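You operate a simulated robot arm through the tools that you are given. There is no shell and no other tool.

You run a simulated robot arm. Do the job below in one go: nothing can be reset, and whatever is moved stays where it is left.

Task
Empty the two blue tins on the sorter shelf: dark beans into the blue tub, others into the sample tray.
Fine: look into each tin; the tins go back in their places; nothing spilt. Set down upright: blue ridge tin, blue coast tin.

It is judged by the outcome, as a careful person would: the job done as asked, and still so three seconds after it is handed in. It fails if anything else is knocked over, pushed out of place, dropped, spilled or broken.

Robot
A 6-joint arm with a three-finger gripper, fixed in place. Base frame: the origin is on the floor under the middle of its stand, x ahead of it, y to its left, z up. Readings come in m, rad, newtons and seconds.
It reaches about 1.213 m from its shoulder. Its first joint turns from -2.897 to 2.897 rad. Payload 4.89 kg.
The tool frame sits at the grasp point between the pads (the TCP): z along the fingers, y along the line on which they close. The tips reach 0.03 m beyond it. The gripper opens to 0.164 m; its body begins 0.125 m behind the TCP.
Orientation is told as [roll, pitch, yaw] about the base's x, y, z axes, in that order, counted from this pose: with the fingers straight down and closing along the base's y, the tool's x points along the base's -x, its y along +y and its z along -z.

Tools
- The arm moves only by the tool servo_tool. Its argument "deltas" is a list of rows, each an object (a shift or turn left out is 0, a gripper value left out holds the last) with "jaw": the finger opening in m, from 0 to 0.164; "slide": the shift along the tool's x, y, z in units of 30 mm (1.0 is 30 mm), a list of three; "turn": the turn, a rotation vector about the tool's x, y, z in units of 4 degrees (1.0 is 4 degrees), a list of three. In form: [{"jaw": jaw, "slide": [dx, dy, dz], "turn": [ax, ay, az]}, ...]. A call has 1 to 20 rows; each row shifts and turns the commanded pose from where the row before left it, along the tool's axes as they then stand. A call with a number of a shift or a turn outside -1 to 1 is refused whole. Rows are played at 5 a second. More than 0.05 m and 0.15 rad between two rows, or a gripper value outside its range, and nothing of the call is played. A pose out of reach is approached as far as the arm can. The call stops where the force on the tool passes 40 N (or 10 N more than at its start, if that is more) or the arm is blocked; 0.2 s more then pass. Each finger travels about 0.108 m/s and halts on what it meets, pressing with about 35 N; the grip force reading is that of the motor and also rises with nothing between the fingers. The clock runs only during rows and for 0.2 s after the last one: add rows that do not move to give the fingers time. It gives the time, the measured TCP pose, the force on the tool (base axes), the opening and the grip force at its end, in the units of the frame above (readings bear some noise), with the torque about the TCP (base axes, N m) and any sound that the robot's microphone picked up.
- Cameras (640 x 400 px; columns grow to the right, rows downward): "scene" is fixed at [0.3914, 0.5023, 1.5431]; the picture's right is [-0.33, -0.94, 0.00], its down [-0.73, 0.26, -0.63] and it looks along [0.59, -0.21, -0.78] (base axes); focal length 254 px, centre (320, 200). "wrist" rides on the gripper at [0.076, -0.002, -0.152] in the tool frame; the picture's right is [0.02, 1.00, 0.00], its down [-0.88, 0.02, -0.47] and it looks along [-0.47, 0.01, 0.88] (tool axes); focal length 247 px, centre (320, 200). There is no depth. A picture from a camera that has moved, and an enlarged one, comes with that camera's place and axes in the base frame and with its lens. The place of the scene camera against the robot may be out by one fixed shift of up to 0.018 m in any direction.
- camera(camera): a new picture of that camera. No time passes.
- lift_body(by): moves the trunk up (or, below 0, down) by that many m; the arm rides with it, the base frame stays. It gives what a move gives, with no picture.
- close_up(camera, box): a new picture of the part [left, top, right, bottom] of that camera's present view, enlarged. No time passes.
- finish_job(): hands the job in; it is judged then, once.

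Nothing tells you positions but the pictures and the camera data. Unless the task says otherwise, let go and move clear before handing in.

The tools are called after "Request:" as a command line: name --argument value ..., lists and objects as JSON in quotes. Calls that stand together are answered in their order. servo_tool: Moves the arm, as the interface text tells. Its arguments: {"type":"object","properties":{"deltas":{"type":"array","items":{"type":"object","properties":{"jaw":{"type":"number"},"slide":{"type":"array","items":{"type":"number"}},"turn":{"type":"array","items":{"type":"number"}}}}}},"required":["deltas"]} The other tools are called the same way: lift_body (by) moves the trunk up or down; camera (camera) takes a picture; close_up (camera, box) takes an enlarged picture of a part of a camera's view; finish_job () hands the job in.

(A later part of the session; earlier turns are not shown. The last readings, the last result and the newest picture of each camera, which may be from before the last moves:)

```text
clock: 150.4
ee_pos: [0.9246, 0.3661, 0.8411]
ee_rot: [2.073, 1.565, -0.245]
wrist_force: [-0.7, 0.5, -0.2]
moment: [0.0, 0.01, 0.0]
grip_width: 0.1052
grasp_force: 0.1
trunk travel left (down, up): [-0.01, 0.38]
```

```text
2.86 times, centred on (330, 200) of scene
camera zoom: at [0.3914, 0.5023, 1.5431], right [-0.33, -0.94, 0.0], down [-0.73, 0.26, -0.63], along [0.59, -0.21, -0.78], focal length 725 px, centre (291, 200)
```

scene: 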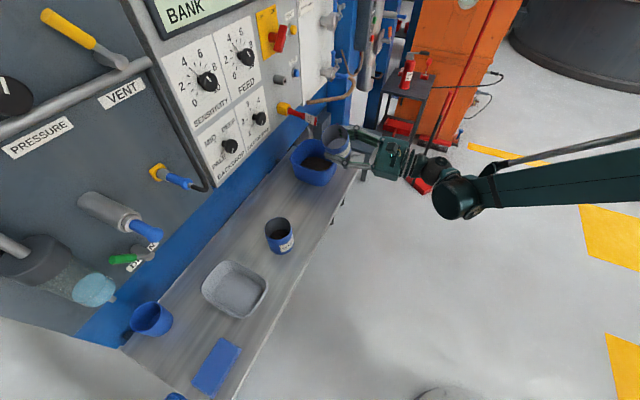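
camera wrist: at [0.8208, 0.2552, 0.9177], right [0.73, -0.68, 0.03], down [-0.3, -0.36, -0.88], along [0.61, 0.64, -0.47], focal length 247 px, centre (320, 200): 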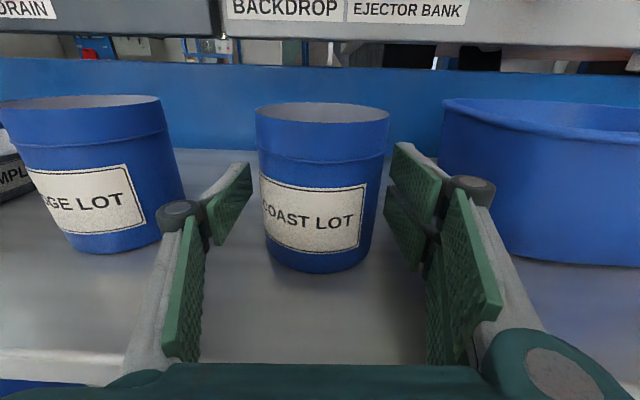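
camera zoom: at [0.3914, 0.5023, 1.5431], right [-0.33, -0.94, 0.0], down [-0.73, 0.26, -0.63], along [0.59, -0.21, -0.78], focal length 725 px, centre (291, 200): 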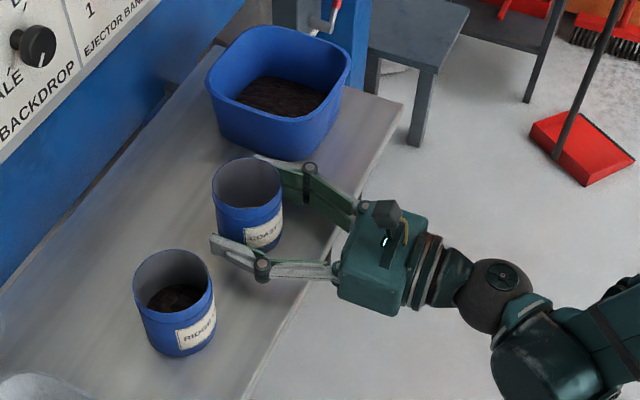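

The coast tin is back exactly where it stood, upright and empty. Now I rise straight up and move over to the ridge tin.

Request:
servo_tool --deltas '[{"slide": [0.4, 0, 0]}, {"slide": [0.65, 0, 0]}, {"slide": [0.65, 0, 0]}, {"slide": [0.65, 0, 0]}, {"slide": [0.65, 0, 0]}, {"slide": [0.65, 0, 0]}, {"slide": [0.65, 0, 0]}, {"slide": [0.65, 0, 0]}, {}]'

Request:
servo_tool --deltas '[{"jaw": 0.1, "slide": [0, -0.637, 0.074]}, {"slide": [0, -0.637, 0.074]}, {"slide": [0, -0.637, 0.074]}, {"slide": [0, -0.637, 0.074]}, {"slide": [0, -0.637, 0.074]}, {"slide": [0, -0.637, 0.074]}, {"slide": [0, -0.637, 0.074]}, {"slide": [0, -0.637, 0.074]}, {}]'

Request:
camera --camera "wrist"

Request:
close_up --camera "scene" --box '[200, 150, 400, 300]'

```text
clock: 152.4
ee_pos: [0.9244, 0.3663, 0.9899]
ee_rot: [2.07, 1.566, -0.246]
wrist_force: [0.3, -0.5, 0.4]
moment: [-0.02, 0.0, 0.03]
grip_width: 0.105
grasp_force: 0.1
trunk travel left (down, up): [-0.01, 0.38]
```

```text
clock: 154.4
ee_pos: [0.8234, 0.4834, 0.9887]
ee_rot: [2.098, 1.565, -0.22]
wrist_force: [0.3, 0.4, -0.1]
moment: [0.0, -0.01, 0.06]
grip_width: 0.1001
grasp_force: 0.1
trunk travel left (down, up): [-0.01, 0.38]
```

```text
taken
camera wrist: at [0.7187, 0.3727, 1.0654], right [0.73, -0.68, 0.03], down [-0.3, -0.36, -0.88], along [0.61, 0.64, -0.47], focal length 247 px, centre (320, 200)
```

wrist: 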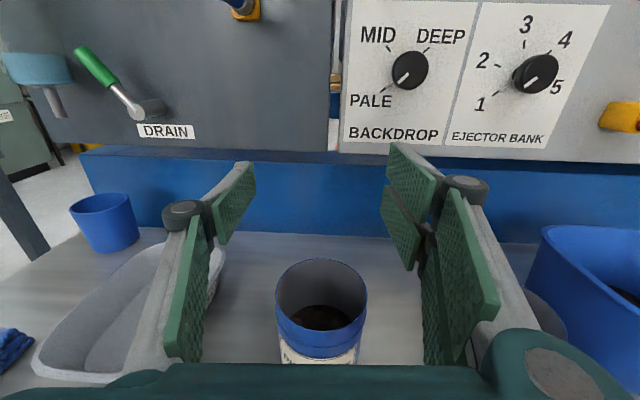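

```text
2.67 times, centred on (300, 225) of scene
camera zoom: at [0.3914, 0.5023, 1.5431], right [-0.33, -0.94, 0.0], down [-0.73, 0.26, -0.63], along [0.59, -0.21, -0.78], focal length 676 px, centre (373, 133)
```

zoom: 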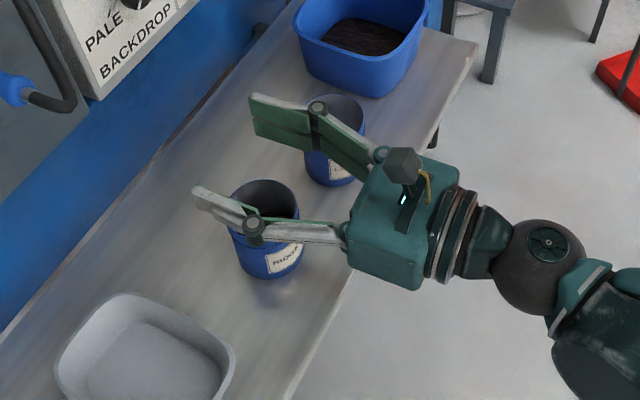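

Request:
close_up --camera "wrist" --box '[260, 245, 385, 365]'

```text
3.33 times, centred on (322, 305) of wrist
camera zoom: at [0.7187, 0.3727, 1.0654], right [0.73, -0.68, 0.03], down [-0.3, -0.36, -0.88], along [0.61, 0.64, -0.47], focal length 823 px, centre (312, -150)
```

zoom: 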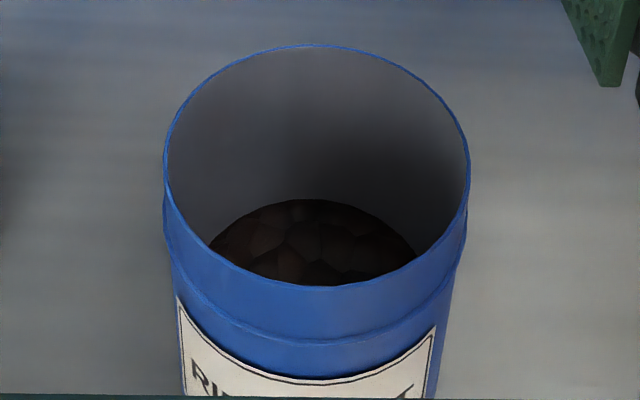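

Ridge tin also holds dark brown beans. The gripper is centred to within 2 mm; descending to grip at z≈0.86, a little higher to stay clear of the tray.

Request:
servo_tool --deltas '[{"slide": [-0.55, 0.03, 0]}, {"slide": [-0.55, 0.03, 0]}, {"slide": [-0.55, 0.01, 0]}, {"slide": [-0.55, 0, 0]}, {"slide": [-0.5, 0, 0]}, {}]'

Request:
camera --camera "wrist"

Request:
close_up --camera "scene" --box '[200, 150, 400, 300]'

```text
clock: 155.8
ee_pos: [0.8232, 0.481, 0.9072]
ee_rot: [2.083, 1.564, -0.232]
wrist_force: [0.0, 0.1, 0.8]
moment: [-0.06, -0.01, 0.02]
grip_width: 0.1002
grasp_force: 0.1
trunk travel left (down, up): [-0.01, 0.38]
```

```text
taken
camera wrist: at [0.7197, 0.3708, 0.9848], right [0.73, -0.68, 0.03], down [-0.3, -0.36, -0.88], along [0.61, 0.64, -0.47], focal length 247 px, centre (320, 200)
```

wrist: 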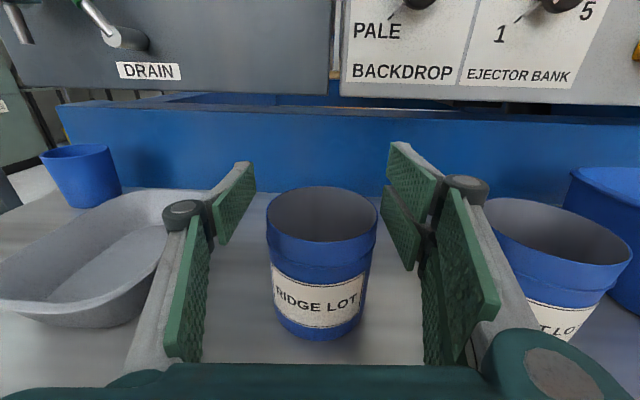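

```text
2.67 times, centred on (300, 225) of scene
camera zoom: at [0.3914, 0.5023, 1.5431], right [-0.33, -0.94, 0.0], down [-0.73, 0.26, -0.63], along [0.59, -0.21, -0.78], focal length 676 px, centre (373, 133)
```

zoom: 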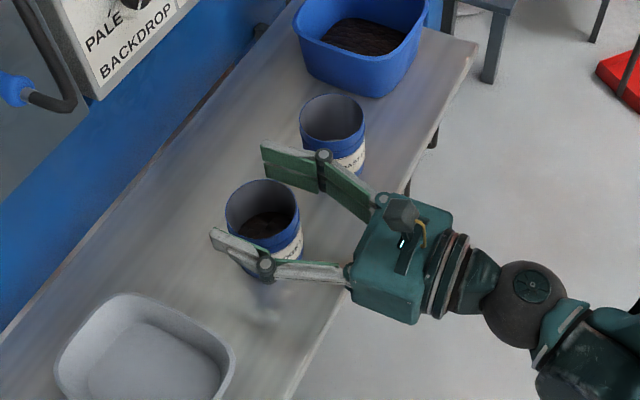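

Centred with clearance on both sides. Going down the last 45 mm.

Request:
servo_tool --deltas '[{"slide": [-0.5, 0.02, 0]}, {"slide": [-0.5, 0.02, 0]}, {"slide": [-0.5, 0, 0]}, {}]'

Request:
camera --camera "wrist"

Request:
close_up --camera "scene" --box '[200, 150, 400, 300]'

```text
clock: 156.8
ee_pos: [0.8261, 0.4803, 0.865]
ee_rot: [2.089, 1.567, -0.227]
wrist_force: [-1.6, -0.9, 0.4]
moment: [-0.06, 0.01, 0.04]
grip_width: 0.0999
grasp_force: 0.1
trunk travel left (down, up): [-0.01, 0.38]
```

```text
taken
camera wrist: at [0.7207, 0.3698, 0.941], right [0.73, -0.68, 0.03], down [-0.3, -0.36, -0.88], along [0.61, 0.64, -0.47], focal length 247 px, centre (320, 200)
```

wrist: 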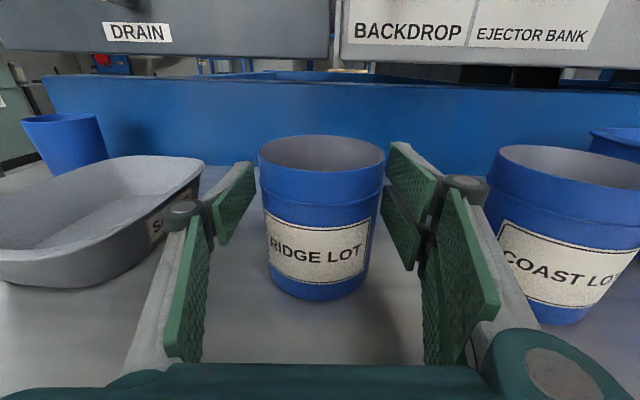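

```text
2.67 times, centred on (300, 225) of scene
camera zoom: at [0.3914, 0.5023, 1.5431], right [-0.33, -0.94, 0.0], down [-0.73, 0.26, -0.63], along [0.59, -0.21, -0.78], focal length 676 px, centre (373, 133)
```

zoom: 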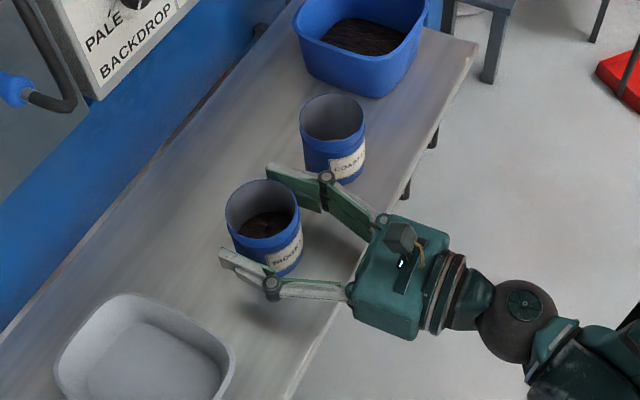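

Centred on the ridge tin. Closing the grip.

Request:
servo_tool --deltas '[{"jaw": 0.092}, {"jaw": 0.086}, {"jaw": 0.081}, {"jaw": 0.075}, {"jaw": 0.065}, {}, {}]'

Request:
servo_tool --deltas '[{"slide": [0.3, 0, 0]}, {"slide": [0.5, 0, 0]}, {"slide": [0.5, 0, 0]}, {"slide": [0.6, 0, 0]}, {"slide": [0.6, 0, 0]}, {"slide": [0.6, 0, 0]}, {"slide": [0.6, 0, 0]}, {"slide": [0.6, 0, 0]}, {"slide": [0.6, 0, 0]}, {"slide": [0.4, 0, 0]}, {}]'

Request:
camera --camera "wrist"

Request:
close_up --camera "scene" --box '[200, 150, 400, 300]'

```text
clock: 158.4
ee_pos: [0.8261, 0.4805, 0.865]
ee_rot: [2.089, 1.565, -0.228]
wrist_force: [-0.9, -0.1, 0.8]
moment: [0.05, 0.11, 0.02]
grip_width: 0.0773
grasp_force: 35.1
trunk travel left (down, up): [-0.01, 0.38]
```

```text
clock: 160.8
ee_pos: [0.8263, 0.4809, 1.0221]
ee_rot: [2.069, 1.565, -0.247]
wrist_force: [0.5, 0.6, -1.3]
moment: [0.05, -0.01, 0.01]
grip_width: 0.0774
grasp_force: 34.8
trunk travel left (down, up): [-0.01, 0.38]
```

```text
taken
camera wrist: at [0.7214, 0.3701, 1.0979], right [0.73, -0.68, 0.03], down [-0.3, -0.36, -0.88], along [0.61, 0.64, -0.47], focal length 247 px, centre (320, 200)
```

wrist: 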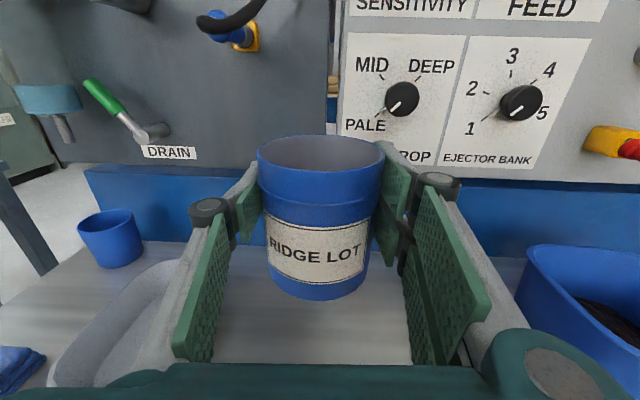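

```text
2.67 times, centred on (300, 225) of scene
camera zoom: at [0.3914, 0.5023, 1.5431], right [-0.33, -0.94, 0.0], down [-0.73, 0.26, -0.63], along [0.59, -0.21, -0.78], focal length 676 px, centre (373, 133)
```

zoom: 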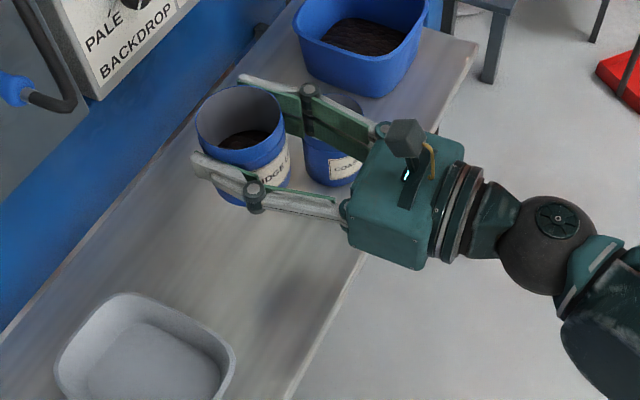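

Request:
close_up --camera "scene" --box '[268, 175, 315, 220]'

Request:
close_up --camera "scene" --box '[290, 135, 345, 190]'

```text
8.89 times, centred on (292, 198) of scene
camera zoom: at [0.3914, 0.5023, 1.5431], right [-0.33, -0.94, 0.0], down [-0.73, 0.26, -0.63], along [0.59, -0.21, -0.78], focal length 2255 px, centre (573, 222)
```

zoom: 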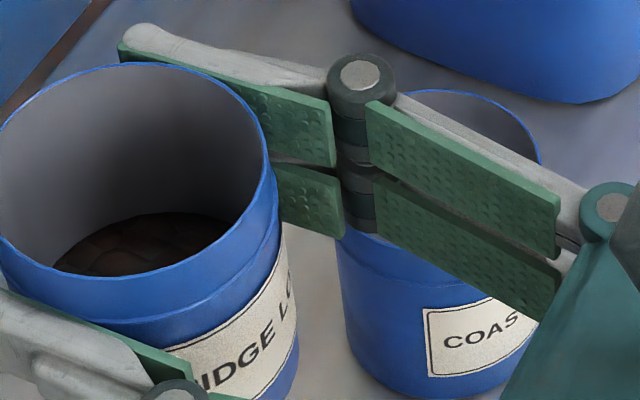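

```text
7.27 times, centred on (318, 162) of scene
camera zoom: at [0.3914, 0.5023, 1.5431], right [-0.33, -0.94, 0.0], down [-0.73, 0.26, -0.63], along [0.59, -0.21, -0.78], focal length 1845 px, centre (338, 473)
```

zoom: 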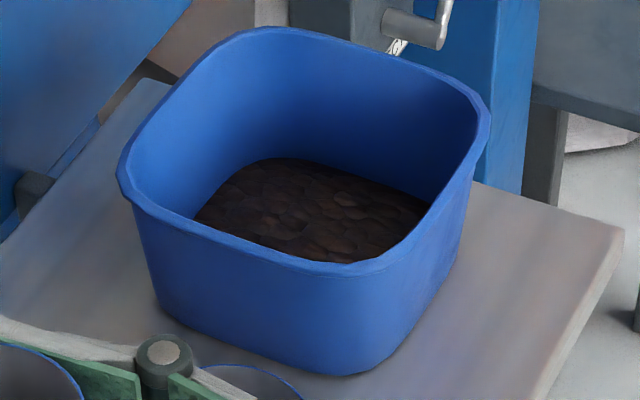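

Same dark brown beans as those in the tub, so they go there too. Carrying the ridge tin level over to the tub's front, then swinging the heading to about 3°.

Request:
servo_tool --deltas '[{"slide": [0, 0.3, -0.1]}, {"slide": [0, 0.55, -0.14]}, {"slide": [0, 0.55, -0.14]}, {"slide": [0, 0.55, -0.14]}, {"slide": [0, 0.55, -0.14]}, {"slide": [0, 0.55, -0.14]}, {"slide": [0, 0.55, -0.14]}, {"slide": [0, 0.55, -0.14]}, {"slide": [0, 0.55, -0.14]}, {"slide": [0, 0.55, -0.14]}, {"slide": [0, 0.55, -0.14]}, {"slide": [0, 0.55, -0.14]}, {"slide": [0, 0.55, -0.14]}, {"slide": [0, 0.55, -0.14]}, {"slide": [0, 0.55, -0.14]}, {"slide": [0, 0.55, -0.14]}, {}]'

Request:
servo_tool --deltas '[{"turn": [-1, 0, 0]}, {"turn": [-1, 0, 0]}, {"turn": [-1, 0, 0]}, {"turn": [-1, 0, 0]}, {"turn": [-1, 0, 0]}, {"turn": [-1, 0, 0]}, {"turn": [-1, 0, 0]}, {"turn": [-1, 0, 0]}, {"turn": [-1, 0, 0]}, {"turn": [-1, 0, 0]}, {"turn": [-1, 0, 0]}, {}]'

Request:
camera --camera "wrist"

Request:
close_up --camera "scene" --box '[250, 90, 410, 230]'

```text
clock: 164.4
ee_pos: [0.9687, 0.2566, 1.0207]
ee_rot: [2.05, 1.566, -0.264]
wrist_force: [-0.5, -0.1, -0.5]
moment: [0.0, 0.02, -0.05]
grip_width: 0.0773
grasp_force: 34.8
trunk travel left (down, up): [-0.01, 0.38]
```

```text
clock: 167.0
ee_pos: [0.9679, 0.259, 1.0229]
ee_rot: [2.89, 1.566, -0.194]
wrist_force: [0.5, -0.9, -1.1]
moment: [-0.01, 0.02, 0.04]
grip_width: 0.0773
grasp_force: 34.8
trunk travel left (down, up): [-0.01, 0.38]
```

```text
taken
camera wrist: at [0.8172, 0.2509, 1.0989], right [0.06, -1.0, 0.02], down [-0.47, -0.05, -0.88], along [0.88, 0.04, -0.47], focal length 247 px, centre (320, 200)
```

wrist: 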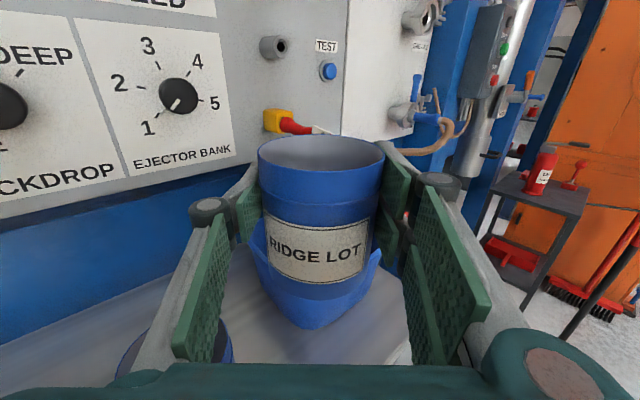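

```text
2.86 times, centred on (330, 160) of scene
camera zoom: at [0.3914, 0.5023, 1.5431], right [-0.33, -0.94, 0.0], down [-0.73, 0.26, -0.63], along [0.59, -0.21, -0.78], focal length 725 px, centre (291, 314)
```

zoom: 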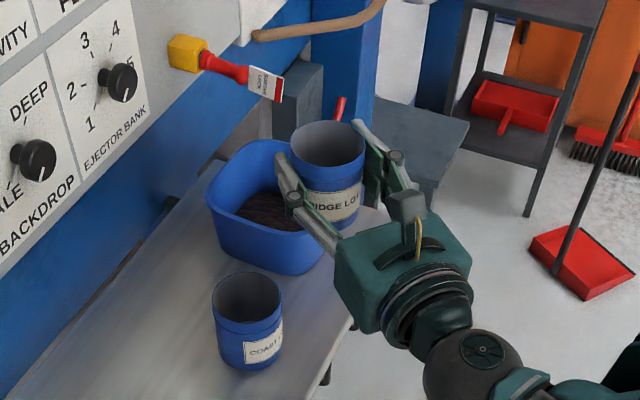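

Advancing over the tub to (1.07, 0.255, 0.997).

Request:
servo_tool --deltas '[{"slide": [0, 0.045, 0.35]}, {"slide": [0, 0.045, 0.48]}, {"slide": [0, 0.045, 0.48]}, {"slide": [0, 0.045, 0.48]}, {"slide": [0, 0.045, 0.48]}, {"slide": [0, 0.045, 0.48]}, {"slide": [-0.2, 0.04, 0.4]}, {"slide": [-0.35, 0, 0.24]}, {"slide": [-0.32, 0, 0]}, {}]'

Request:
camera --camera "wrist"

Request:
close_up --camera "scene" --box '[260, 80, 390, 200]'

```text
clock: 169.2
ee_pos: [1.0717, 0.2552, 0.9978]
ee_rot: [2.846, 1.565, -0.239]
wrist_force: [-0.7, 0.1, -1.5]
moment: [0.0, 0.02, 0.01]
grip_width: 0.0772
grasp_force: 35.0
trunk travel left (down, up): [-0.01, 0.38]
```

```text
taken
camera wrist: at [0.9194, 0.2475, 1.0738], right [0.06, -1.0, 0.02], down [-0.47, -0.05, -0.88], along [0.88, 0.04, -0.47], focal length 247 px, centre (320, 200)
```

wrist: 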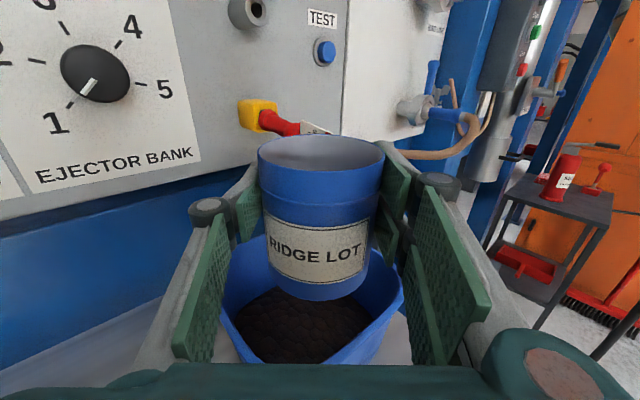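

```text
3.33 times, centred on (325, 140) of scene
camera zoom: at [0.3914, 0.5023, 1.5431], right [-0.33, -0.94, 0.0], down [-0.73, 0.26, -0.63], along [0.59, -0.21, -0.78], focal length 846 px, centre (303, 400)
```

zoom: 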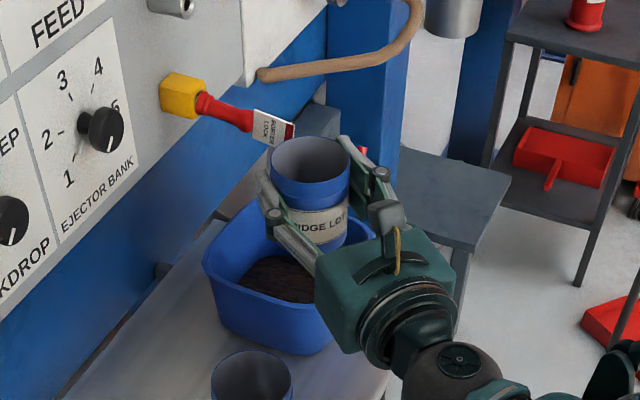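

In position, tag clear. Tilting left to 48° first and checking the beans' colour in the light.

Request:
servo_tool --deltas '[{"turn": [0, 0, -0.5]}, {"turn": [0, 0, -1]}, {"turn": [0, 0, -1]}, {"turn": [0, 0, -1]}, {"turn": [0, 0, -1]}, {"turn": [0, 0, -1]}, {"turn": [0, 0, -1]}, {"turn": [0, 0, -1]}, {"turn": [0, 0, -1]}, {"turn": [0, 0, -1]}, {"turn": [0, 0, -1]}, {"turn": [0, 0, -1]}, {"turn": [0, 0, -0.5]}, {}]'

Request:
close_up --camera "scene" --box '[295, 110, 350, 180]'

```text
clock: 172.2
ee_pos: [1.0717, 0.2539, 0.9984]
ee_rot: [1.576, 0.732, -1.509]
wrist_force: [0.0, 0.4, -0.8]
moment: [0.05, -0.03, -0.02]
grip_width: 0.0774
grasp_force: 34.7
trunk travel left (down, up): [-0.01, 0.38]
```

```text
5.71 times, centred on (322, 145) of scene
camera zoom: at [0.3914, 0.5023, 1.5431], right [-0.33, -0.94, 0.0], down [-0.73, 0.26, -0.63], along [0.59, -0.21, -0.78], focal length 1450 px, centre (306, 514)
```

zoom: 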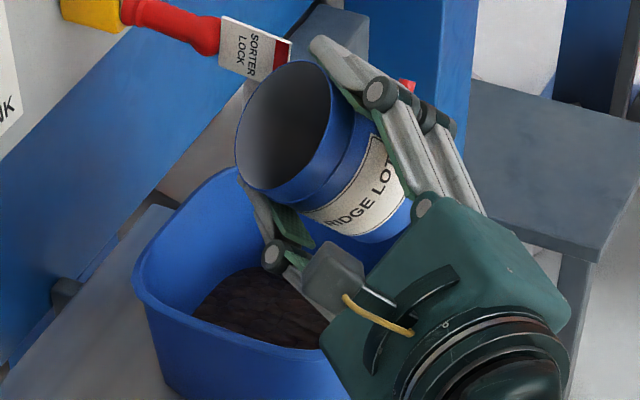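

The mouth is over the tub. Continuing past 90° and on to about 112°, slowly.

Request:
servo_tool --deltas '[{"turn": [0, 0, -1]}, {"turn": [0, 0, -1]}, {"turn": [0, 0, -1]}, {"turn": [0, 0, -1]}, {"turn": [0, 0, -1]}, {"turn": [0, 0, -1]}, {"turn": [0, 0, -1]}, {"turn": [0, 0, -1]}, {"turn": [0, 0, -0.6]}, {"turn": [0, 0, -0.6]}, {"turn": [0, 0, -0.6]}, {"turn": [0, 0, -0.6]}, {"turn": [0, 0, -0.6]}, {}]'

Request:
close_up --camera "scene" --box '[260, 80, 390, 200]'

Request:
camera --camera "wrist"

```text
clock: 175.2
ee_pos: [1.0728, 0.255, 0.9974]
ee_rot: [1.577, -0.038, -1.513]
wrist_force: [-0.9, 0.2, -1.5]
moment: [0.01, 0.0, -0.02]
grip_width: 0.0775
grasp_force: 35.1
trunk travel left (down, up): [-0.01, 0.38]
```

```text
3.33 times, centred on (325, 140) of scene
camera zoom: at [0.3914, 0.5023, 1.5431], right [-0.33, -0.94, 0.0], down [-0.73, 0.26, -0.63], along [0.59, -0.21, -0.78], focal length 846 px, centre (303, 400)
```

zoom: 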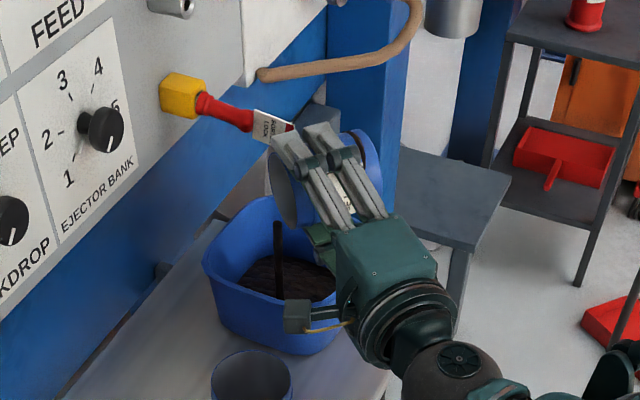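

```text
taken
camera wrist: at [0.9159, 0.3219, 0.9929], right [-0.01, 0.06, 1.0], down [-0.42, -0.91, 0.05], along [0.91, -0.42, 0.03], focal length 247 px, centre (320, 200)
```

wrist: 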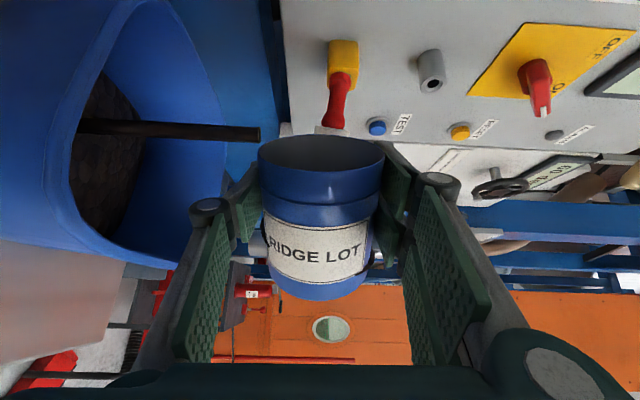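

The stream is flowing into the tub, dark as expected. Holding, then tilting on slowly.

Request:
servo_tool --deltas '[{}, {}, {}, {}, {}, {"turn": [0, 0, -0.5]}, {"turn": [0, 0, -0.5]}, {"turn": [0, 0, -0.5]}, {"turn": [0, 0, -0.5]}, {"turn": [0, 0, -0.5]}, {"turn": [0, 0, -0.5]}, {"turn": [0, 0, -0.5]}, {"turn": [0, 0, -0.5]}, {}, {}, {}]'

Request:
close_up --camera "scene" --box '[260, 80, 390, 200]'

Request:
servo_tool --deltas '[{"turn": [0, 0, -0.6]}, {"turn": [0, 0, -0.6]}, {"turn": [0, 0, -0.6]}, {"turn": [0, 0, -0.6]}, {"turn": [0, 0, -0.6]}, {"turn": [0, 0, -0.6]}, {"turn": [0, 0, -0.6]}, {"turn": [0, 0, -0.6]}, {}, {}, {}, {}, {}]'

Request:
close_up --camera "scene" --box '[260, 80, 390, 200]'

Request:
camera --camera "wrist"

```text
clock: 178.6
ee_pos: [1.0711, 0.2541, 0.9986]
ee_rot: [1.576, -0.315, -1.515]
wrist_force: [0.2, 0.9, -0.9]
moment: [0.02, -0.01, 0.0]
grip_width: 0.0771
grasp_force: 34.1
trunk travel left (down, up): [-0.01, 0.38]
```

```text
3.33 times, centred on (325, 140) of scene
camera zoom: at [0.3914, 0.5023, 1.5431], right [-0.33, -0.94, 0.0], down [-0.73, 0.26, -0.63], along [0.59, -0.21, -0.78], focal length 846 px, centre (303, 400)
```

zoom: 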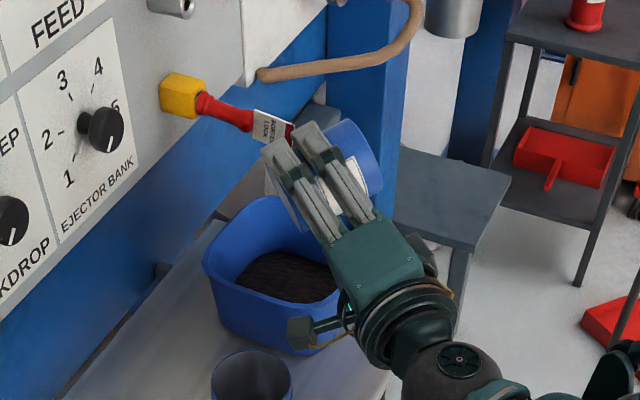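

```text
clock: 181.4
ee_pos: [1.0716, 0.2539, 0.998]
ee_rot: [1.578, -0.651, -1.516]
wrist_force: [-0.1, 1.0, -0.2]
moment: [0.04, 0.03, 0.01]
grip_width: 0.0768
grasp_force: 35.2
trunk travel left (down, up): [-0.01, 0.38]
```

```text
3.33 times, centred on (325, 140) of scene
camera zoom: at [0.3914, 0.5023, 1.5431], right [-0.33, -0.94, 0.0], down [-0.73, 0.26, -0.63], along [0.59, -0.21, -0.78], focal length 846 px, centre (303, 400)
```

zoom: 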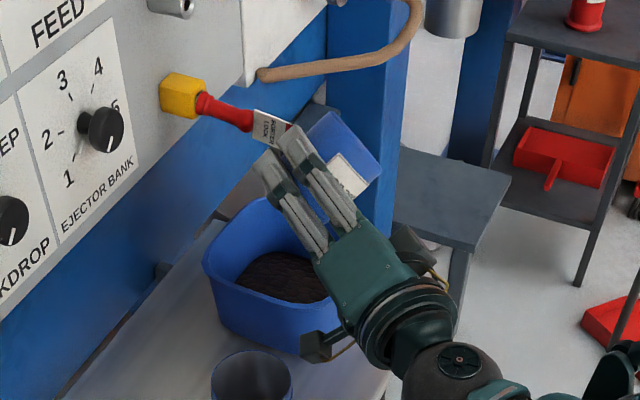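

```text
taken
camera wrist: at [0.9166, 0.3054, 0.9493], right [-0.04, 0.62, 0.78], down [-0.44, -0.72, 0.55], along [0.9, -0.32, 0.3], focal length 247 px, centre (320, 200)
```

wrist: 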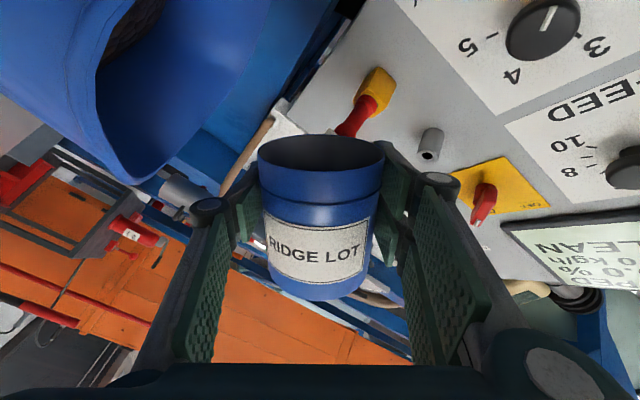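

Stream finished at 127°. A bit more tilt with a pause, then back upright.

Request:
servo_tool --deltas '[{"turn": [0, 0, -0.7]}, {"turn": [0, 0, -0.7]}, {"turn": [0, 0, -0.7]}, {"turn": [0, 0, -0.7]}, {}, {}, {}, {}, {}]'

Request:
servo_tool --deltas '[{"turn": [0, 0, 1]}, {"turn": [0, 0, 1]}, {"turn": [0, 0, 1]}, {"turn": [0, 0, 1]}, {"turn": [0, 0, 1]}, {"turn": [0, 0, 1]}, {"turn": [0, 0, 1]}, {"turn": [0, 0, 1]}, {"turn": [0, 0, 1]}, {"turn": [0, 0, 1]}, {"turn": [0, 0, 1]}, {"turn": [0, 0, 1]}, {"turn": [0, 0, 1]}, {"turn": [0, 0, 1]}, {"turn": [0, 0, 1]}, {"turn": [0, 0, 1]}, {"turn": [0, 0, 1]}, {"turn": [0, 0, 1]}, {"turn": [0, 0, 1]}, {"turn": [0, 0, 1]}]'

Request:
servo_tool --deltas '[{"turn": [0, 0, 1]}, {"turn": [0, 0, 1]}, {"turn": [0, 0, 1]}, {"turn": [0, 0, 1]}, {"turn": [0, 0, 1]}, {"turn": [0, 0, 1]}, {"turn": [0, 0, 1]}, {}]'

Request:
close_up --camera "scene" --box '[260, 80, 390, 200]'

Request:
close_up --camera "scene" --box '[300, 110, 350, 150]'

```text
clock: 183.4
ee_pos: [1.072, 0.2559, 0.9986]
ee_rot: [1.578, -0.845, -1.518]
wrist_force: [-0.1, 0.6, -1.2]
moment: [0.01, -0.02, -0.01]
grip_width: 0.0774
grasp_force: 34.5
trunk travel left (down, up): [-0.01, 0.38]
```

```text
clock: 187.6
ee_pos: [1.073, 0.2556, 0.9975]
ee_rot: [1.576, 0.552, -1.51]
wrist_force: [0.2, -0.3, -0.3]
moment: [0.08, 0.01, 0.01]
grip_width: 0.0773
grasp_force: 34.7
trunk travel left (down, up): [-0.01, 0.38]
```

```text
clock: 189.4
ee_pos: [1.0731, 0.2549, 0.9983]
ee_rot: [1.581, 1.039, -1.505]
wrist_force: [0.6, 0.5, -0.7]
moment: [0.0, 0.01, 0.0]
grip_width: 0.0769
grasp_force: 34.8
trunk travel left (down, up): [-0.01, 0.38]
```

```text
3.33 times, centred on (325, 140) of scene
camera zoom: at [0.3914, 0.5023, 1.5431], right [-0.33, -0.94, 0.0], down [-0.73, 0.26, -0.63], along [0.59, -0.21, -0.78], focal length 846 px, centre (303, 400)
```

zoom: 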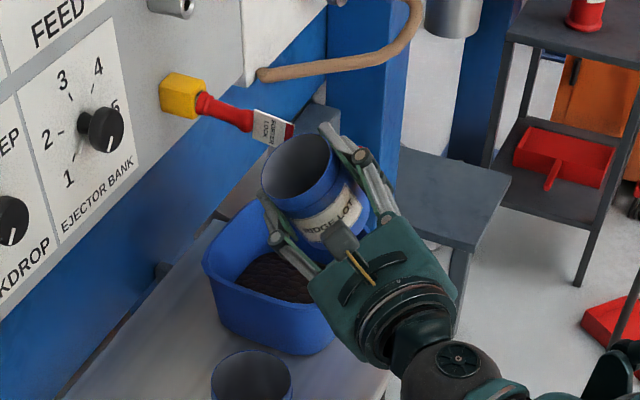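

```text
10.00 times, centred on (325, 130) of scene
camera zoom: at [0.3914, 0.5023, 1.5431], right [-0.33, -0.94, 0.0], down [-0.73, 0.26, -0.63], along [0.59, -0.21, -0.78], focal length 2537 px, centre (270, 900)
```

zoom: 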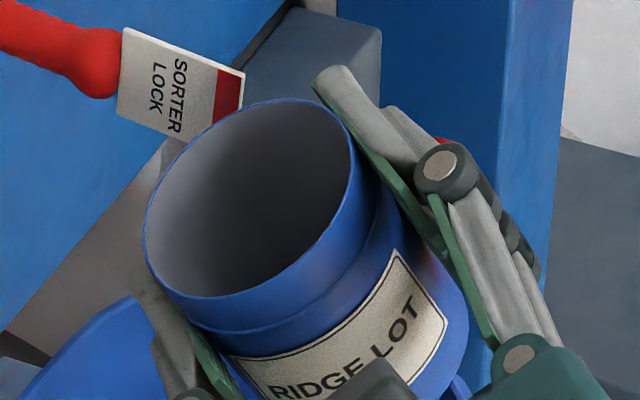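

Rolling fully upright, backing off, swinging the heading back, then I'll look at the bottom of this tin too.

Request:
servo_tool --deltas '[{"turn": [0, 0, 1]}, {"turn": [0, 0, 1]}, {"turn": [0, 0, 1]}, {"turn": [0, 0, 1]}, {"turn": [0, 0, 1]}, {"turn": [0, 0, 1]}, {"turn": [0, 0, 1]}, {"turn": [0, 0, 0.6]}, {}]'

Request:
servo_tool --deltas '[{"slide": [0, 0, -0.4]}, {"slide": [0.1, 0, -0.6]}, {"slide": [0.2, 0, -0.7]}, {"slide": [0.3, 0, -0.7]}, {"slide": [0.3, 0, -0.7]}, {}]'

Request:
servo_tool --deltas '[{"turn": [1, 0, 0]}, {"turn": [1, 0, 0]}, {"turn": [1, 0, 0]}, {"turn": [1, 0, 0]}, {"turn": [1, 0, 0]}, {"turn": [1, 0, 0]}, {"turn": [1, 0, 0]}, {"turn": [1, 0, 0]}, {"turn": [1, 0, 0]}, {"turn": [1, 0, 0]}, {"turn": [1, 0, 0]}, {}]'

Request:
servo_tool --deltas '[{"turn": [0, 0, -1]}, {"turn": [0, 0, -1]}, {"turn": [0, 0, -1]}, {"turn": [0, 0, -1]}, {"turn": [0, 0, -1]}, {"turn": [0, 0, -1]}, {"turn": [0, 0, -1]}, {}]'

Request:
close_up --camera "scene" --box '[310, 105, 360, 155]'

Request:
camera --camera "scene"

```text
clock: 191.4
ee_pos: [1.072, 0.2543, 0.9987]
ee_rot: [2.932, 1.565, -0.152]
wrist_force: [0.1, -0.6, -0.7]
moment: [-0.01, 0.01, 0.0]
grip_width: 0.077
grasp_force: 34.9
trunk travel left (down, up): [-0.01, 0.38]
```

```text
clock: 192.8
ee_pos: [0.9797, 0.249, 1.0242]
ee_rot: [2.844, 1.565, -0.24]
wrist_force: [-0.7, 0.6, -0.4]
moment: [0.0, -0.05, 0.0]
grip_width: 0.0766
grasp_force: 34.8
trunk travel left (down, up): [-0.01, 0.38]
```

```text
clock: 195.4
ee_pos: [0.9789, 0.2508, 1.0227]
ee_rot: [2.053, 1.567, -0.264]
wrist_force: [-0.2, 0.3, -1.1]
moment: [-0.03, 0.03, -0.02]
grip_width: 0.0768
grasp_force: 34.9
trunk travel left (down, up): [-0.01, 0.38]
```

```text
clock: 197.2
ee_pos: [0.9794, 0.2492, 1.0235]
ee_rot: [1.576, 1.076, -0.741]
wrist_force: [0.1, 0.9, -0.2]
moment: [-0.01, 0.0, 0.0]
grip_width: 0.0769
grasp_force: 35.3
trunk travel left (down, up): [-0.01, 0.38]
```

```text
8.00 times, centred on (335, 130) of scene
camera zoom: at [0.3914, 0.5023, 1.5431], right [-0.33, -0.94, 0.0], down [-0.73, 0.26, -0.63], along [0.59, -0.21, -0.78], focal length 2030 px, centre (200, 760)
```

zoom: 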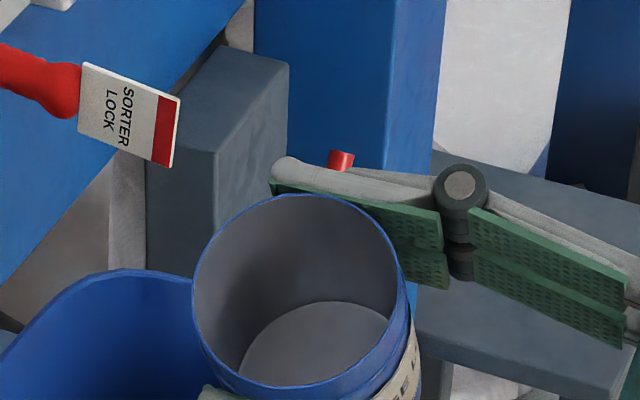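

```text
taken
```

scene: 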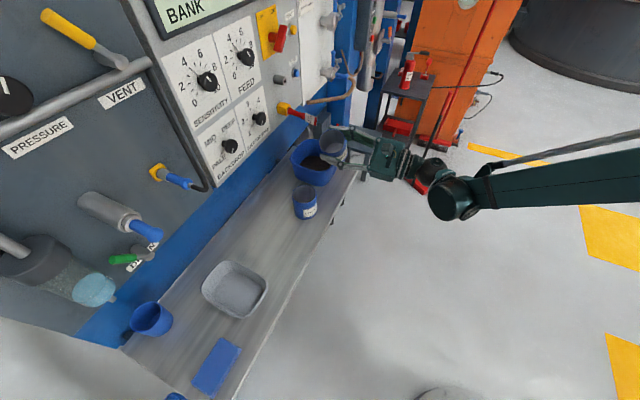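

The ridge tin is empty too. Bringing it upright and carrying it back over its own place.

Request:
servo_tool --deltas '[{"turn": [0, 0, 1]}, {"turn": [0, 0, 1]}, {"turn": [0, 0, 1]}, {"turn": [0, 0, 1]}, {"turn": [0, 0, 1]}, {"turn": [0, 0, 1]}, {"turn": [0, 0, 1]}, {}]'

Request:
servo_tool --deltas '[{"slide": [0, -0.56, 0.136]}, {"slide": [0, -0.56, 0.136]}, {"slide": [0, -0.56, 0.136]}, {"slide": [0, -0.56, 0.136]}, {"slide": [0, -0.56, 0.136]}, {"slide": [0, -0.56, 0.136]}, {"slide": [0, -0.56, 0.136]}, {"slide": [0, -0.56, 0.136]}, {"slide": [0, -0.56, 0.136]}, {"slide": [0, -0.56, 0.136]}, {"slide": [0, -0.56, 0.136]}, {"slide": [0, -0.56, 0.136]}, {"slide": [0, -0.56, 0.136]}, {"slide": [0, -0.56, 0.136]}, {"slide": [0, -0.56, 0.136]}, {"slide": [0, -0.56, 0.136]}, {}]'

Request:
camera --camera "wrist"

Request:
close_up --camera "scene" --box '[200, 150, 400, 300]'

```text
clock: 199.0
ee_pos: [0.9781, 0.2477, 1.0245]
ee_rot: [2.139, 1.565, -0.178]
wrist_force: [-0.4, -0.5, -0.9]
moment: [0.02, -0.02, -0.02]
grip_width: 0.0768
grasp_force: 34.4
trunk travel left (down, up): [-0.01, 0.38]
```

```text
clock: 202.6
ee_pos: [0.8267, 0.4795, 1.022]
ee_rot: [2.094, 1.567, -0.224]
wrist_force: [-1.0, 0.7, -1.8]
moment: [-0.01, 0.02, 0.06]
grip_width: 0.0763
grasp_force: 35.6
trunk travel left (down, up): [-0.01, 0.38]
```

```text
taken
camera wrist: at [0.722, 0.3691, 1.0987], right [0.73, -0.68, 0.03], down [-0.3, -0.36, -0.88], along [0.61, 0.64, -0.47], focal length 247 px, centre (320, 200)
```

wrist: 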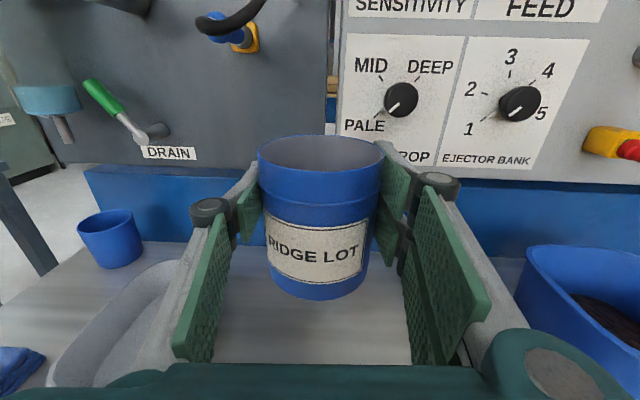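

```text
2.67 times, centred on (300, 225) of scene
camera zoom: at [0.3914, 0.5023, 1.5431], right [-0.33, -0.94, 0.0], down [-0.73, 0.26, -0.63], along [0.59, -0.21, -0.78], focal length 676 px, centre (373, 133)
```

zoom: 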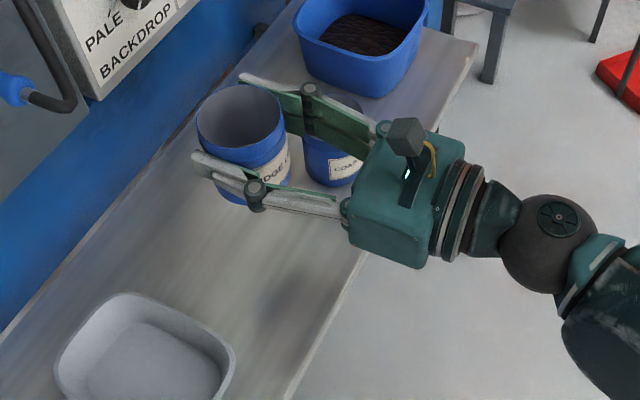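

Directly above its place, same view as when I lifted it. Lowering.

Request:
servo_tool --deltas '[{"slide": [-0.5, 0, 0]}, {"slide": [-0.65, 0, 0]}, {"slide": [-0.65, 0, 0]}, {"slide": [-0.65, 0, 0]}, {"slide": [-0.65, 0, 0]}, {"slide": [-0.65, 0, 0]}, {"slide": [-0.5, 0, 0]}, {"slide": [-0.4, 0, 0]}, {"slide": [-0.3, 0, 0]}, {}]'

Request:
camera --camera "wrist"

Request:
close_up --camera "scene" --box '[200, 150, 400, 300]'

```text
clock: 204.8
ee_pos: [0.8252, 0.4777, 0.8749]
ee_rot: [2.084, 1.565, -0.231]
wrist_force: [0.4, 0.6, -0.5]
moment: [-0.03, 0.01, 0.01]
grip_width: 0.0765
grasp_force: 34.8
trunk travel left (down, up): [-0.01, 0.38]
```

```text
taken
camera wrist: at [0.7215, 0.3684, 0.9514], right [0.73, -0.68, 0.03], down [-0.3, -0.36, -0.88], along [0.61, 0.64, -0.47], focal length 247 px, centre (320, 200)
```

wrist: 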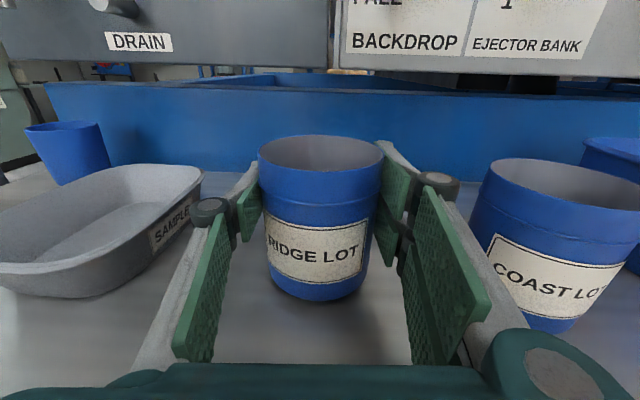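

```text
2.67 times, centred on (300, 225) of scene
camera zoom: at [0.3914, 0.5023, 1.5431], right [-0.33, -0.94, 0.0], down [-0.73, 0.26, -0.63], along [0.59, -0.21, -0.78], focal length 676 px, centre (373, 133)
```

zoom: 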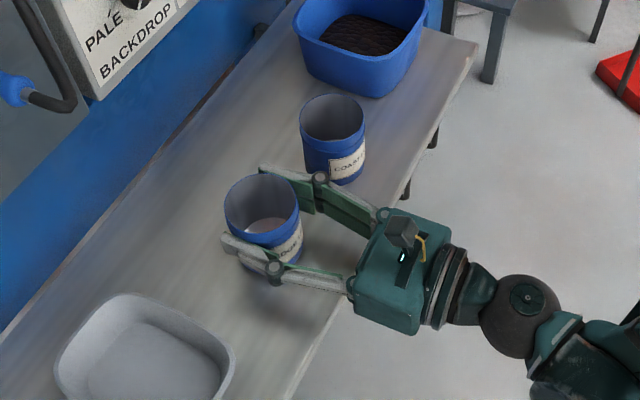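

Request:
servo_tool --deltas '[{"slide": [-0.1, 0, 0.06]}, {"slide": [-0.1, 0, 0]}, {}]'

Request:
servo_tool --deltas '[{"slide": [-0.05, 0, 0]}, {}]'

Request:
servo_tool --deltas '[{"slide": [-0.04, 0, 0]}, {}]'

```text
clock: 205.6
ee_pos: [0.8274, 0.4812, 0.8684]
ee_rot: [2.075, 1.565, -0.244]
wrist_force: [0.6, 0.2, -0.8]
moment: [0.01, 0.02, -0.03]
grip_width: 0.0765
grasp_force: 34.9
trunk travel left (down, up): [-0.01, 0.38]
```

```text
clock: 206.2
ee_pos: [0.8267, 0.4806, 0.8672]
ee_rot: [2.07, 1.565, -0.244]
wrist_force: [0.7, 0.0, -1.0]
moment: [0.01, -0.01, 0.0]
grip_width: 0.0767
grasp_force: 35.1
trunk travel left (down, up): [-0.01, 0.38]
```

```text
clock: 206.8
ee_pos: [0.8269, 0.481, 0.8668]
ee_rot: [2.072, 1.566, -0.244]
wrist_force: [-0.4, 0.0, -0.5]
moment: [0.02, 0.0, -0.02]
grip_width: 0.0767
grasp_force: 34.9
trunk travel left (down, up): [-0.01, 0.38]
```

Request:
servo_tool --deltas '[{"slide": [-0.04, 0, 0]}, {}]'

Request:
servo_tool --deltas '[{"slide": [-0.03, 0, 0]}, {}]'

```text
clock: 207.4
ee_pos: [0.827, 0.4818, 0.8656]
ee_rot: [2.158, 1.565, -0.158]
wrist_force: [2.0, -0.1, 7.2]
moment: [0.21, 0.06, -0.1]
grip_width: 0.0768
grasp_force: 35.1
trunk travel left (down, up): [-0.01, 0.38]
```

```text
clock: 208.0
ee_pos: [0.8266, 0.4809, 0.8638]
ee_rot: [2.258, 1.566, -0.058]
wrist_force: [1.8, -0.5, 23.2]
moment: [0.4, 0.39, 0.02]
grip_width: 0.0766
grasp_force: 35.0
trunk travel left (down, up): [-0.01, 0.38]
```

Touched down; easing off the extra millimetre, then releasing.

Request:
servo_tool --deltas '[{"slide": [0.035, 0, 0]}, {}]'

Request:
servo_tool --deltas '[{"jaw": 0.079}, {"jaw": 0.083}, {"jaw": 0.088}, {"jaw": 0.094}, {"jaw": 0.1}, {}]'

Request:
camera --camera "wrist"

Request:
close_up --camera "scene" --box '[200, 150, 400, 300]'

```text
clock: 208.6
ee_pos: [0.8281, 0.481, 0.8657]
ee_rot: [2.095, 1.564, -0.221]
wrist_force: [-2.8, -1.9, 8.5]
moment: [0.13, 0.31, 0.09]
grip_width: 0.0765
grasp_force: 35.3
trunk travel left (down, up): [-0.01, 0.38]
```

```text
clock: 210.0
ee_pos: [0.8271, 0.4809, 0.8648]
ee_rot: [2.072, 1.564, -0.241]
wrist_force: [0.2, 0.0, -1.0]
moment: [0.0, 0.0, 0.0]
grip_width: 0.0999
grasp_force: 0.0
trunk travel left (down, up): [-0.01, 0.38]
```

```text
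taken
camera wrist: at [0.7232, 0.3706, 0.941], right [0.73, -0.68, 0.03], down [-0.3, -0.36, -0.88], along [0.61, 0.64, -0.47], focal length 247 px, centre (320, 200)
```

wrist: 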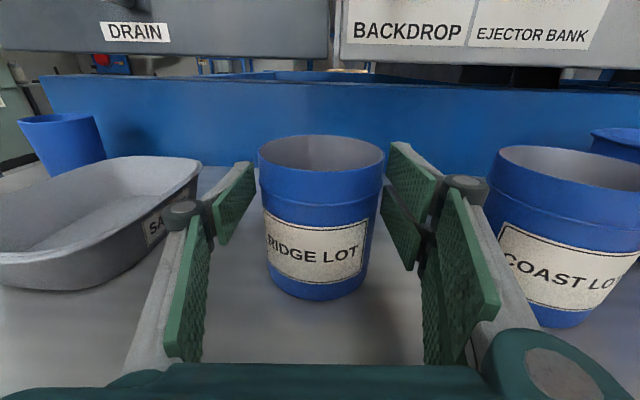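

```text
2.67 times, centred on (300, 225) of scene
camera zoom: at [0.3914, 0.5023, 1.5431], right [-0.33, -0.94, 0.0], down [-0.73, 0.26, -0.63], along [0.59, -0.21, -0.78], focal length 676 px, centre (373, 133)
```

zoom: 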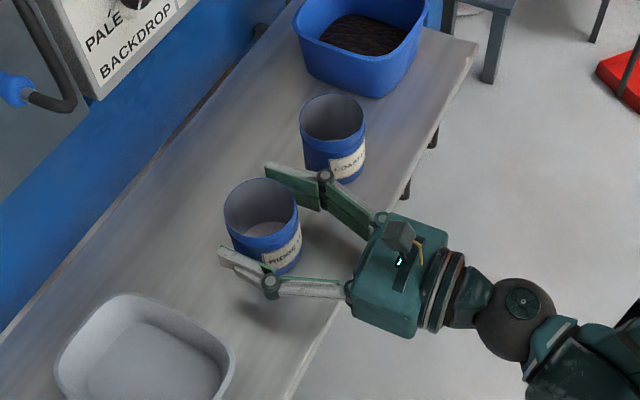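

Both tins stand upright in their places. Rising straight up, then backing away from the shelf.

Request:
servo_tool --deltas '[{"slide": [0.3, 0.02, 0]}, {"slide": [0.5, 0, 0]}, {"slide": [0.65, 0, 0]}, {"slide": [0.65, 0, 0]}, {"slide": [0.65, 0, 0]}, {"slide": [0.65, 0, 0]}, {"slide": [0.65, 0, 0]}, {"slide": [0.65, 0, 0]}, {"slide": [0.65, 0, -0.3]}, {"slide": [0.65, 0, -0.6]}, {"slide": [0.6, 0, -0.6]}, {"slide": [0.6, 0, -0.6]}, {"slide": [0.6, 0, -0.6]}, {"slide": [0.3, 0, -0.6]}, {}]'

Request:
camera --camera "scene"

Request:
camera --camera "wrist"

```text
clock: 213.2
ee_pos: [0.7591, 0.4078, 1.1066]
ee_rot: [2.053, 1.566, -0.263]
wrist_force: [-0.8, 0.5, -0.4]
moment: [0.03, -0.03, 0.02]
grip_width: 0.0998
grasp_force: 0.0
trunk travel left (down, up): [-0.01, 0.38]
```

```text
taken
```

scene: 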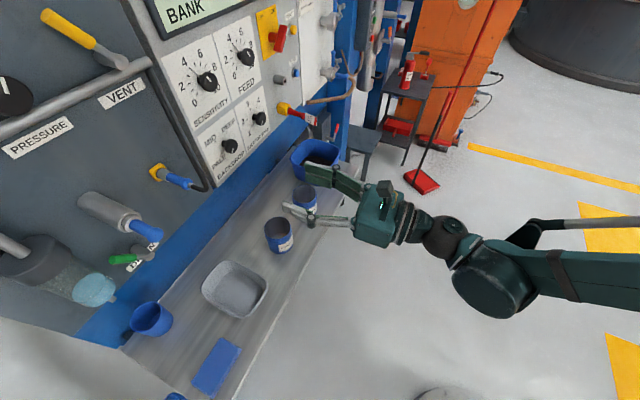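

```text
taken
camera wrist: at [0.6551, 0.2976, 1.1835], right [0.73, -0.68, 0.03], down [-0.3, -0.36, -0.88], along [0.61, 0.64, -0.47], focal length 247 px, centre (320, 200)
```

wrist: 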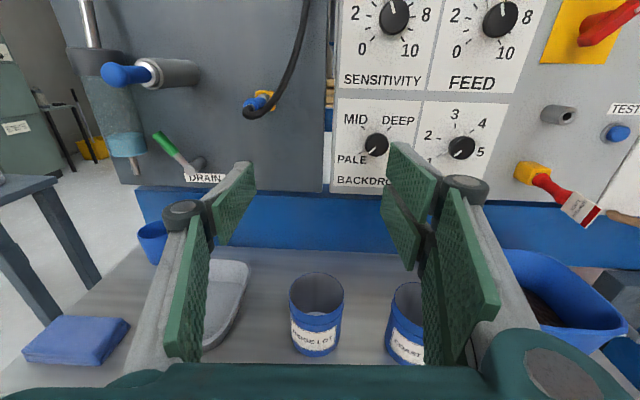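

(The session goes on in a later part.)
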